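You operate a simulated robot arm through the tools that you are given. There is no shell and no other tool. Be economical: measure what you need, move in short steps, check, and stop when the job is done.

You are at the controls of a simulated robot arm. One attempt, no reset.

## Task
Turn the jig knob to 1.
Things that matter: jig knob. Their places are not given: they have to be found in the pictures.

The check looks at the end state, three seconds after you hand in, the way a careful person would. Anything else that was tipped, shoved, dropped, spilled or broken makes it a failure.

## Robot
A 7-joint arm with a two-finger parallel gripper, fixed in place. Base frame: the origin is at the foot of the arm, x ahead of it, y to its left, z up; the work surface is at about z = 82.2. Lengths are in cm, angles in rad, forces in N, time in s.
With the tool pointing down near the work surface it reaches from about 24 to 68 cm from the base axis. Its first joint turns from -1.152 to 1.152 rad. Payload 2.4 kg.
The TCP is the grasp point between the finger pads, 3 cm short of the fingertips. In the tool frame z runs along the fingers and y along their closing line. Largest opening 9.4 cm; finger width 2.8, thickness 1; the body of the gripper, 5 by 9.6 cm, starts 5.5 cm behind the TCP.
Orientation is that of the tool frame in the base frame, as [roll, pitch, yaw] about the fixed x, y, z axes, in that order (R = Rz(yaw) Ry(pitch) Rx(roll)). With the fingers straight down and closing along the base's y, the tool's x points along the base's -x, its y along +y and its z along -z.

## Interface
- The arm moves only by the tool servo_tool. Its arguments are lists of equal length, an entry for each row: "travel": the shift along the tool's x, y, z in units of 25 mm (1.0 is 25 mm), a list of three; "dr": the turn, a rotation vector about the tool's x, y, z in units of 4 degrees (1.0 is 4 degrees), a list of three. In form: {"travel": [[tx, ty, tz], ...], "dr": [[ax, ay, az], ...]}. A call has 1 to 12 rows; each row shifts and turns the commanded pose from where the row before left it, along the tool's axes as they then stand. "claw" is the closure, from 0 (fully open) to 1 (shut), set as the call begins (left out, the last holds). A call with a number of a shift or a turn outside -1 to 1 is refused whole. A row lasts 0.2 s, in which the tool goes at most 5 cm and 0.15 rad; a call with a longer step from one row to the next is refused whole, and so is a gripper value outside its range. A pose out of reach is approached as far as the arm can. The call stops where the force on the tool passes 40 N (or 10 N more than at its start, if that is more) or the arm is blocked; 0.2 s more then pass. Each finger travels about 15.3 cm/s and halts on what it meets, pressing with about 27 N; the grip force reading is that of the motor and also rises with nothing between the fingers. The clock runs only during rows and for 0.2 s after the last one: add rows that do not move to give the fingers time. The reply holds the time, the measured pose of the TCP, the force on the tool along the base axes, the opening and the grip force, in the units named above and with some noise.
- Cameras (640 x 400 px; columns grow to the right, rows downward): "scene" is fixed at [3.66, 47.08, 145.04]; the picture's right is [-0.78, -0.62, 0.00], its down [-0.33, 0.41, -0.85] and it looks along [0.53, -0.67, -0.53] (base axes); focal length 330 px, centre (320, 200). "wrist" rides on the gripper at [-3.7, 0, -5.8] in the tool frame; the picture's right is [0.00, -1.00, 0.00], its down [0.97, 0.00, -0.24] and it looks along [0.24, 0.00, 0.97] (tool axes); focal length 218 px, centre (320, 200).
- grab_frame(camera): a new picture of that camera. It takes no simulated time.
- point_at(camera, pixels): there is no depth. For up to 12 entries [column, row, z] of the newest picture of that camera ("zoom" is the newest enlarged one), the place [x, y] in the base frame at which the ray of that pixel passes the height z, good to about 0.3 cm. It takes no simulated time.
- enlarge(camera, box): a new picture of the part [left, top, right, bottom] of that camera's present view, enlarged. It takes no simulated time.
- hand_in(): hands the job in; it is judged then, once.

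Work in short steps. Measure before you move; look again where a grasp or a placing could have gone wrong, and mend it. You have 60 turns and 20 pictures in all, those below and enlarged ones among them. Open the gripper and draw the arm clear of the work before you hand the job in, unless the task says otherwise; then end with one line.

The tools are called after ">>>" by a JSON object that holds its "method" and its "body". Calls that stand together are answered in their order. servo_tool: Moves the arm, as the interface text tells. Its arguments: {"type":"object","properties":{"travel":{"type":"array","items":{"type":"array","items":{"type":"number"}}},"dr":{"type":"array","items":{"type":"array","items":{"type":"number"}}},"claw":{"type":"number"}},"required":["travel","dr"]} The other tools are called the same way: grab_frame (camera) takes a picture; point_at (camera, pixels) gives the place at which the rays of pixels pass given heights; enlarge (camera, box) takes an enlarged picture of a part of a camera's view; hand_in () hands the job in.

At the start:

```text
time: 0.0
ee_pos: [45.9, 3.83, 108.33]
orientation: [-3.141, 0.0, -3.142]
force: [-0.2, -0.3, 1.2]
grip_width: 9.38
grasp_force: 0.0
```

scene: 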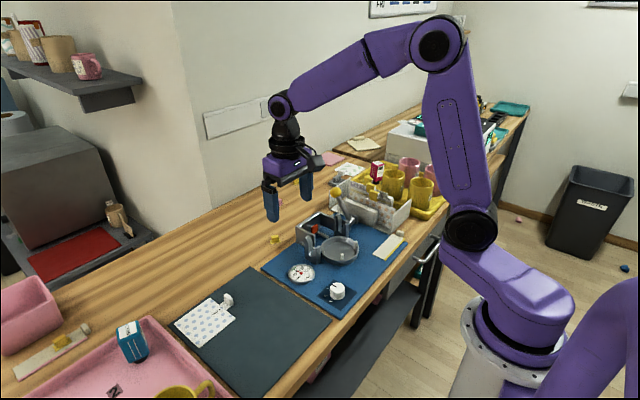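
wrist: 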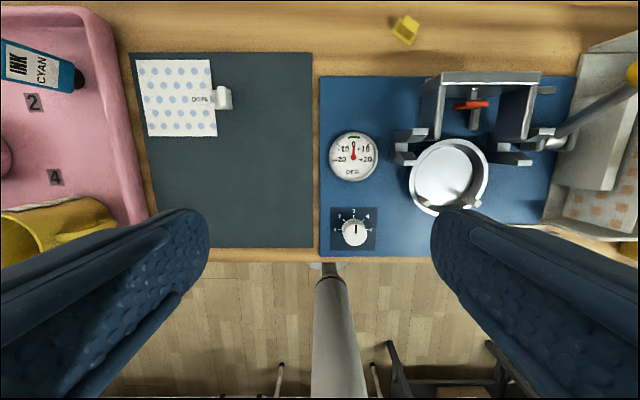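

The knob is likely the white one at wrist (355,232) with a scale around it. I enlarge both views to read it.

>>> {"method": "enlarge", "body": {"camera": "wrist", "box": [315, 195, 395, 260]}}

>>> {"method": "enlarge", "body": {"camera": "scene", "box": [270, 240, 390, 315]}}

```text
6.15 times, centred on (355, 228) of wrist
```

zoom: 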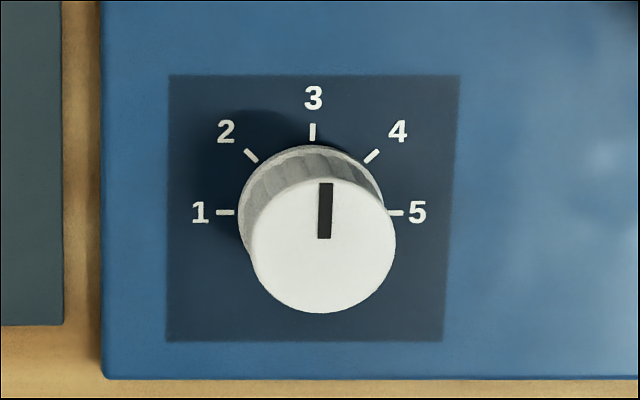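

```text
5.33 times, centred on (330, 278) of scene
```

zoom: 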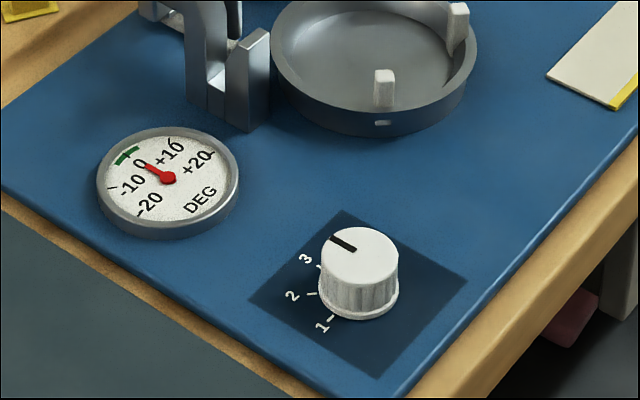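

The knob points at 3, and 1 lies to its left (+y), so it needs a quarter turn counter-clockwise seen from above. I locate the dial centre, wrist (353.9,230.1), and the knob top, (355.5,235.3).

>>> {"method": "point_at", "body": {"camera": "wrist", "pixels": [[353.9, 230.1, 82.6], [355.5, 235.3, 84.0], [355.5, 235.3, 85.0], [355.5, 235.3, 86.0], [340, 230, 82.6], [368, 230, 82.6]]}}

>>> {"method": "point_at", "body": {"camera": "scene", "pixels": [[337.5, 288, 84.0], [337.5, 288, 85.0], [337.5, 288, 86.0], [338, 296.5, 82.6]]}}

```text
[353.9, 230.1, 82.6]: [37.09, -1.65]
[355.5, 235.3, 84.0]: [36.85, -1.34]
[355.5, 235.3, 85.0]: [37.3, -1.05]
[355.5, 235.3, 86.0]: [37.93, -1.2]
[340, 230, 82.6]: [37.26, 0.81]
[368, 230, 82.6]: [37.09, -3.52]
```

```text
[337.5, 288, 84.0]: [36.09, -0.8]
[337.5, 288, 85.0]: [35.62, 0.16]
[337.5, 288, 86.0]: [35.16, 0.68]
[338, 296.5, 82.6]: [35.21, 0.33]
```

The wrist view gives about (37.0, -1.35) with the knob top at about z 84.8, but the scene view disagrees by about 2 cm. I move over the knob at z≈100 and look again.

>>> {"method": "servo_tool", "body": {"travel": [[0.712, -0.412, 0.5], [0.712, -0.412, 0.664], [0.712, -0.412, 0.664], [0.712, -0.412, 0.664], [0.712, -0.412, 0.664], [0, 0, 0]], "dr": [[0, 0, 0], [0, 0, 0], [0, 0, 0], [0, 0, 0], [0, 0, 0], [0, 0, 0]]}}

>>> {"method": "grab_frame", "body": {"camera": "wrist"}}

>>> {"method": "grab_frame", "body": {"camera": "scene"}}

```text
time: 1.4
ee_pos: [37.1, -1.25, 100.19]
orientation: [3.141, 0.001, -3.141]
force: [-0.4, -0.9, 0.3]
grip_width: 9.4
grasp_force: 0.1
```

```text
15 pictures are left
```

wrist: 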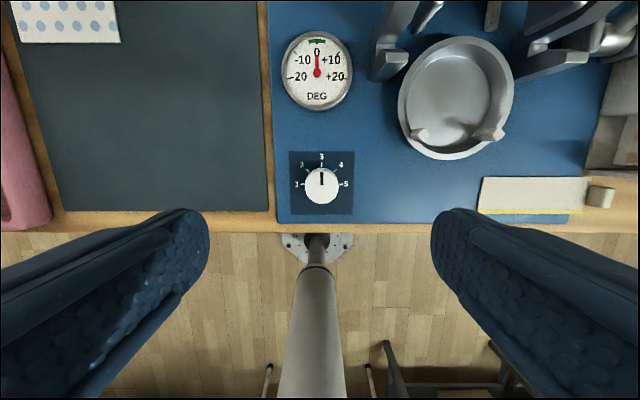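

```text
14 pictures are left
```

scene: 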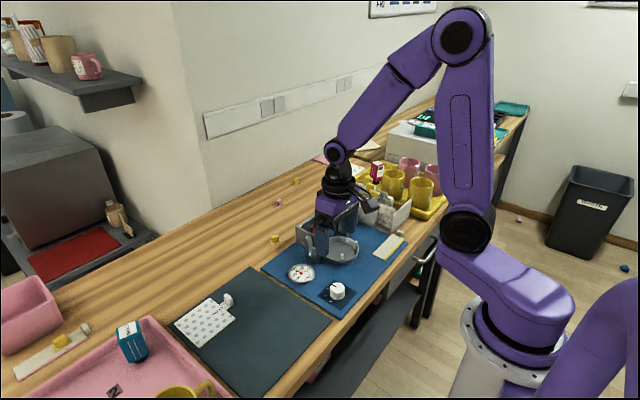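

Both wrist views triangulate to the knob at (36.95, -1.4) with its top at about z 84.5, and the fingertips show up at wrist (210,235)/(432,235), as predicted. Nothing else is within 10 cm of the knob. I turn the tool +45° about its z (a wind-up for the turn), partly close the fingers and lower to z≈92, then look.

>>> {"method": "servo_tool", "body": {"travel": [[0.06, -0.06, 0.25], [0, 0, 0.28], [0, 0, 0.28], [0, 0, 0.28], [0, 0, 0.28], [0, 0, 0.28], [0, 0, 0.28], [0, 0, 0.28], [0, 0, 0.28], [0, 0, 0.28], [0, 0, 0.28], [0, 0, 0.25]], "dr": [[0, 0, 0], [0, 0, 1], [0, 0, 1], [0, 0, 1], [0, 0, 1], [0, 0, 1], [0, 0, 1], [0, 0, 1], [0, 0, 1], [0, 0, 1], [0, 0, 1], [0, 0, 1]], "claw": 0.42}}

>>> {"method": "grab_frame", "body": {"camera": "wrist"}}

>>> {"method": "enlarge", "body": {"camera": "scene", "box": [260, 200, 420, 310]}}

```text
time: 4.0
ee_pos: [36.88, -1.49, 92.02]
orientation: [-3.141, 0.0, 2.371]
force: [-0.8, -0.4, 0.3]
grip_width: 5.45
grasp_force: 0.1
```

```text
13 pictures are left
```

wrist: 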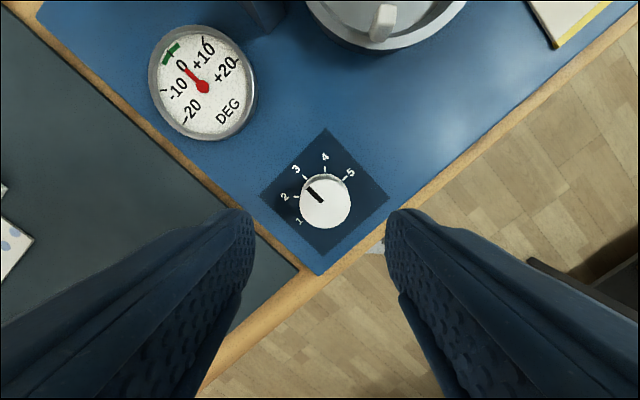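

```text
3.64 times, centred on (340, 255) of scene
```

zoom: 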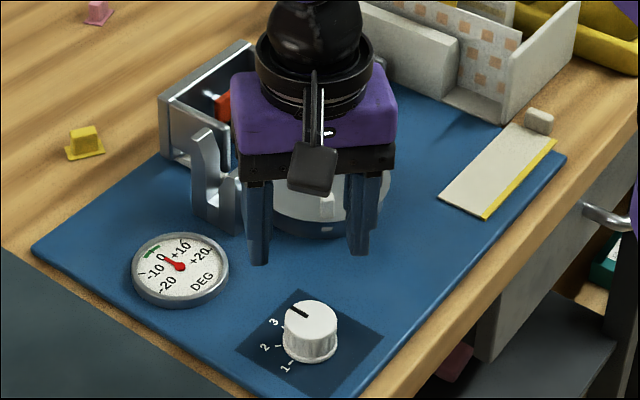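

The wrist view puts the knob within about 0.4 cm of the tool axis, while the scene suggests it's slightly nearer that camera or lower. I lower to TCP z≈88.8, with tips at 85.8 still above the knob, and compare directly.

>>> {"method": "servo_tool", "body": {"travel": [[0, 0, 0.45], [0, 0, 0.45], [0, 0, 0.38], [0, 0, 0]], "dr": [[0, 0, 0], [0, 0, 0], [0, 0, 0], [0, 0, 0]]}}

>>> {"method": "enlarge", "body": {"camera": "wrist", "box": [220, 130, 420, 255]}}

>>> {"method": "enlarge", "body": {"camera": "scene", "box": [290, 240, 386, 300]}}

```text
time: 5.0
ee_pos: [36.92, -1.35, 88.7]
orientation: [-3.141, 0.0, 2.376]
force: [0.3, 0.4, 0.2]
grip_width: 5.46
grasp_force: 0.0
```

```text
3.20 times, centred on (320, 192) of wrist
```

zoom: 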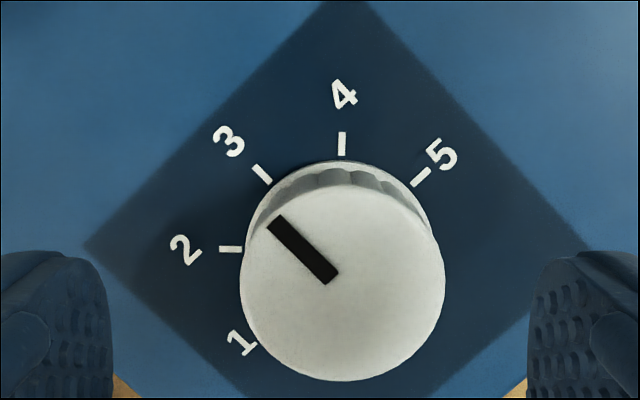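

```text
6.67 times, centred on (338, 270) of scene
```

zoom: 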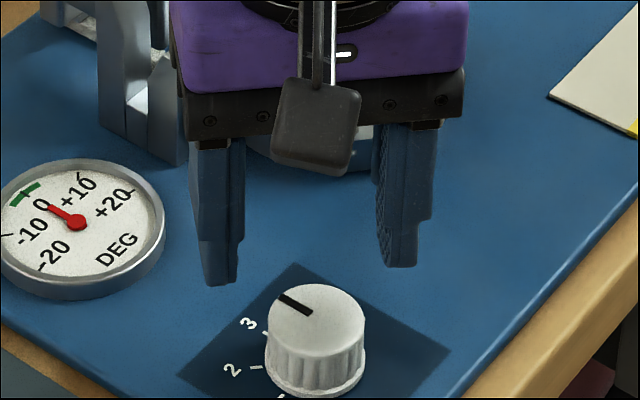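

Solving all the views together (knob size scaling, parallax and the scene) gives a consistent answer: the axis is at (36.5, -1.53) and the top at about z 83.0, lower than first thought. I shift by tool (+0.16, -0.38) cm and lower so the tips reach z≈82.0, then check.

>>> {"method": "servo_tool", "body": {"travel": [[0.064, -0.15, 0], [0, 0, 0.4], [0, 0, 0.4], [0, 0, 0.35], [0, 0, 0.3], [0, 0, 0]], "dr": [[0, 0, 0], [0, 0, 0], [0, 0, 0], [0, 0, 0], [0, 0, 0], [0, 0, 0]]}}

>>> {"method": "enlarge", "body": {"camera": "wrist", "box": [200, 150, 440, 300]}}

>>> {"method": "enlarge", "body": {"camera": "scene", "box": [290, 250, 386, 310]}}

```text
time: 6.4
ee_pos: [36.49, -1.56, 85.22]
orientation: [-3.141, 0.001, 2.373]
force: [-0.1, -0.3, -0.4]
grip_width: 5.48
grasp_force: 0.1
```

```text
2.67 times, centred on (320, 225) of wrist
```

zoom: 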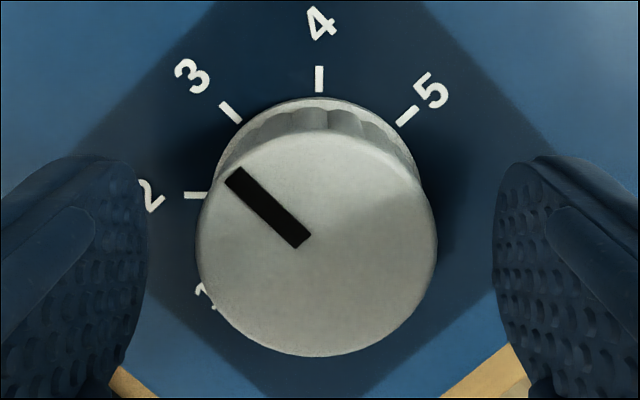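

```text
6.67 times, centred on (338, 280) of scene
```

zoom: 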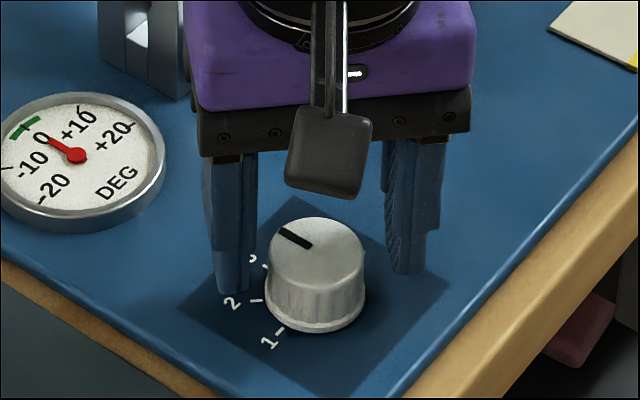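

The fingers straddle the knob evenly (gaps 197-148 and 492-437 px), with the tips about 1.3 cm below the knob top and above its base. I lower 0.3 cm and close.

>>> {"method": "servo_tool", "body": {"travel": [[0, 0, 0.12], [0, 0, 0]], "dr": [[0, 0, 0], [0, 0, 0]]}}

>>> {"method": "servo_tool", "body": {"travel": [[0, 0, 0], [0, 0, 0], [0, 0, 0]], "dr": [[0, 0, 0], [0, 0, 0], [0, 0, 0]], "claw": 1}}

```text
time: 7.0
ee_pos: [36.38, -1.64, 84.87]
orientation: [-3.141, 0.001, 2.375]
force: [1.2, 0.3, 0.4]
grip_width: 5.46
grasp_force: 0.1
```

```text
time: 7.8
ee_pos: [36.49, -1.54, 85.07]
orientation: [3.141, 0.0, 2.376]
force: [4.2, 6.2, -7.1]
grip_width: 3.58
grasp_force: 45.0
```

The knob is held at 3.58 cm with only small side force. I turn it the first 44° (tool z negative).

>>> {"method": "servo_tool", "body": {"travel": [[0, 0, 0], [0, 0, 0], [0, 0, 0], [0, 0, 0], [0, 0, 0], [0, 0, 0], [0, 0, 0], [0, 0, 0], [0, 0, 0], [0, 0, 0], [0, 0, 0]], "dr": [[0, 0, -1], [0, 0, -1], [0, 0, -1], [0, 0, -1], [0, 0, -1], [0, 0, -1], [0, 0, -1], [0, 0, -1], [0, 0, -1], [0, 0, -1], [0, 0, -1]]}}

>>> {"method": "enlarge", "body": {"camera": "wrist", "box": [200, 150, 440, 300]}}

```text
time: 10.2
ee_pos: [36.54, -1.62, 84.94]
orientation: [3.141, 0.001, -3.139]
force: [4.4, 21.5, 15.9]
grip_width: 3.56
grasp_force: 45.2
```

```text
2.67 times, centred on (320, 225) of wrist
```

zoom: 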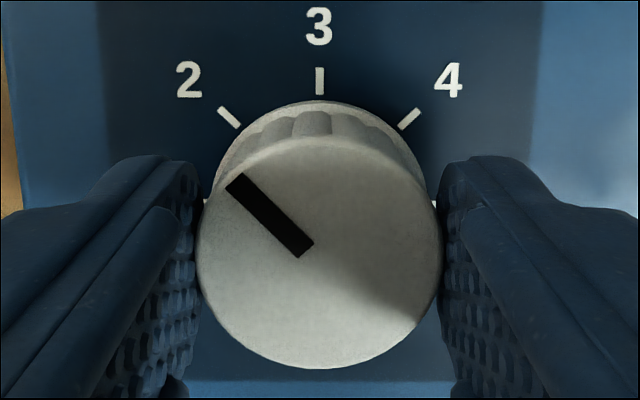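

The pointer moved with the fingers and now sits at 2. The side force has risen to 21 N in +y, so I shift 0.1 cm that way to relieve it and turn 20° more.

>>> {"method": "servo_tool", "body": {"travel": [[0, 0.04, -0.02], [0, 0, 0], [0, 0, 0], [0, 0, 0], [0, 0, 0], [0, 0, 0]], "dr": [[0, 0, 0], [0, 0, -1], [0, 0, -1], [0, 0, -1], [0, 0, -1], [0, 0, -1]]}}

```text
time: 10.9
ee_pos: [36.51, -1.48, 84.99]
orientation: [-3.142, 0.002, -3.062]
force: [4.1, 2.9, -8.0]
grip_width: 3.56
grasp_force: 45.3
stopped in row 3: the force on the tool passed its limit (the readings are from after the stop); the commanded pose is now the measured one
```

It stopped on a brief force spike after about 4.5°, possibly a detent at 2. The force is low now, so I continue more gently.

>>> {"method": "servo_tool", "body": {"travel": [[0, 0, 0], [0, 0, 0], [0, 0, 0], [0, 0, 0], [0, 0, 0], [0, 0, 0], [0, 0, 0], [0, 0, 0], [0, 0, 0], [0, 0, 0], [0, 0, 0], [0, 0, 0]], "dr": [[0, 0, -0.7], [0, 0, -0.7], [0, 0, -0.7], [0, 0, -0.7], [0, 0, -0.7], [0, 0, -0.7], [0, 0, -0.7], [0, 0, -0.7], [0, 0, -0.7], [0, 0, -0.7], [0, 0, -0.7], [0, 0, 0]]}}

```text
time: 13.5
ee_pos: [36.56, -1.54, 85.02]
orientation: [3.141, 0.001, -2.525]
force: [8.5, 7.5, -19.4]
grip_width: 3.56
grasp_force: 45.1
```

The total tool turn is about 79°. I check for slip before finishing.

>>> {"method": "enlarge", "body": {"camera": "wrist", "box": [200, 150, 440, 300]}}

```text
2.67 times, centred on (320, 225) of wrist
```

zoom: 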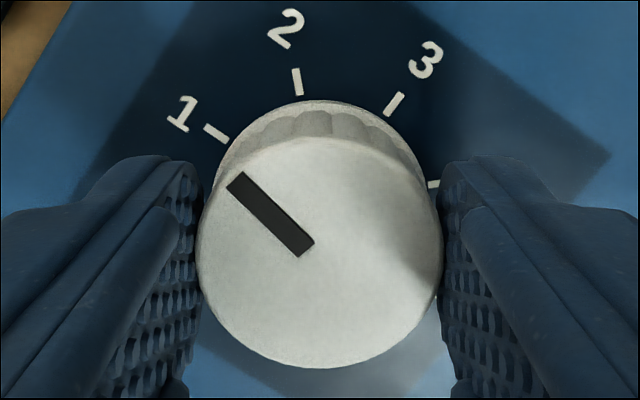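

There's no slip, and about 10.8° remain. I turn those.

>>> {"method": "servo_tool", "body": {"travel": [[0, 0, 0], [0, 0, 0], [0, 0, 0], [0, 0, 0], [0, 0, 0], [0, 0, 0]], "dr": [[0, 0, -0.6], [0, 0, -0.6], [0, 0, -0.6], [0, 0, -0.6], [0, 0, -0.3], [0, 0, 0]]}}

```text
time: 14.9
ee_pos: [36.46, -1.49, 84.98]
orientation: [3.142, 0.0, -2.335]
force: [9.7, 18.9, -28.6]
grip_width: 3.6
grasp_force: 45.3
```

The total turn is 1.572 rad (90.1°). I open to about 5.6 cm, rise straight up, and look.

>>> {"method": "servo_tool", "body": {"travel": [[0, 0, 0], [0, 0, 0]], "dr": [[0, 0, 0], [0, 0, 0]], "claw": 0.4}}

>>> {"method": "servo_tool", "body": {"travel": [[0, 0, -0.4], [0, 0, -0.6], [0, 0, -0.8], [0, 0, -0.8], [0, 0, -0.8], [0, 0, -0.8], [0, 0, 0]], "dr": [[0, 0, 0], [0, 0, 0], [0, 0, 0], [0, 0, 0], [0, 0, 0], [0, 0, 0], [0, 0, 0]]}}

>>> {"method": "enlarge", "body": {"camera": "wrist", "box": [260, 150, 380, 225]}}

>>> {"method": "grab_frame", "body": {"camera": "scene"}}

```text
time: 15.5
ee_pos: [36.44, -1.51, 84.96]
orientation: [3.14, -0.001, -2.337]
force: [0.5, 0.2, 0.6]
grip_width: 5.64
grasp_force: 0.1
```

```text
time: 17.1
ee_pos: [36.4, -1.52, 95.49]
orientation: [3.141, 0.0, -2.337]
force: [-0.9, 0.2, 0.0]
grip_width: 5.63
grasp_force: 0.1
```

```text
5.33 times, centred on (320, 188) of wrist
```

zoom: 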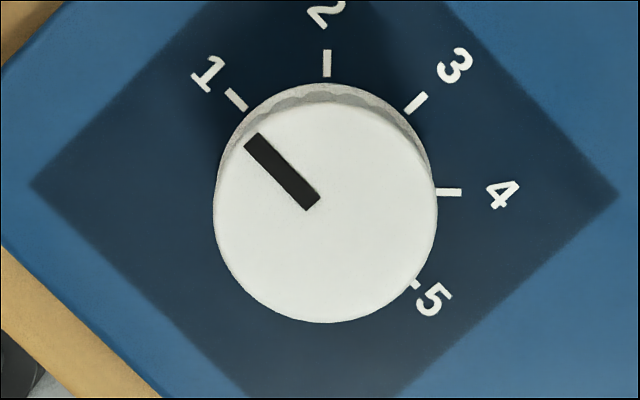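

```text
4 pictures are left
```

scene: 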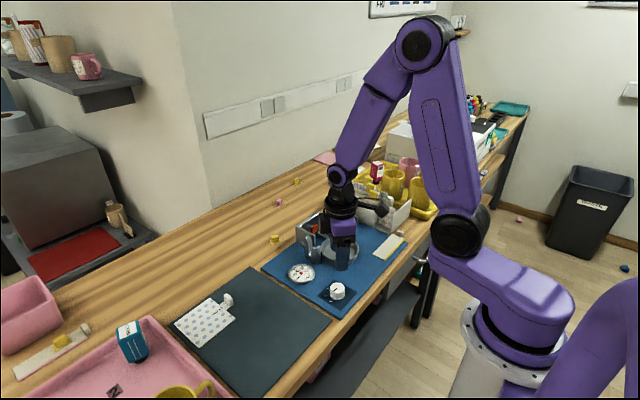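

The pointer lines up with the tick at 1, and nothing else in the scene has moved. I open fully and draw the arm up and clear.

>>> {"method": "servo_tool", "body": {"travel": [[0, 0, -0.8], [0, 0, -0.8], [0, 0, -0.8], [0, 0, -0.8], [0, 0, 0]], "dr": [[0, 0, 0], [0, 0, 0], [0, 0, 0], [0, 0, 0], [0, 0, 0]], "claw": 0}}

>>> {"method": "enlarge", "body": {"camera": "scene", "box": [260, 200, 420, 310]}}

```text
time: 18.3
ee_pos: [36.44, -1.43, 103.51]
orientation: [3.141, 0.0, -2.337]
force: [-0.8, -0.3, -0.1]
grip_width: 9.41
grasp_force: 0.2
```

```text
3.64 times, centred on (340, 255) of scene
```

zoom: 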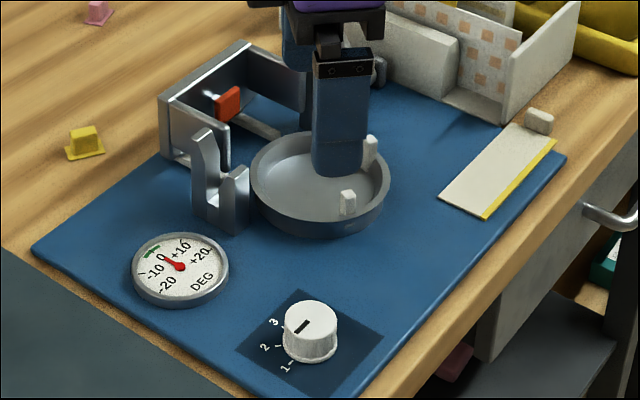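

The knob points at 1, the jig and its surroundings are unchanged, and the arm is clear, so I hand in.

>>> {"method": "hand_in", "body": {}}

```text
The job is handed in.
```

The jig knob is turned from 3 to 1, nothing else in view was moved, and the gripper is open and clear above the work.
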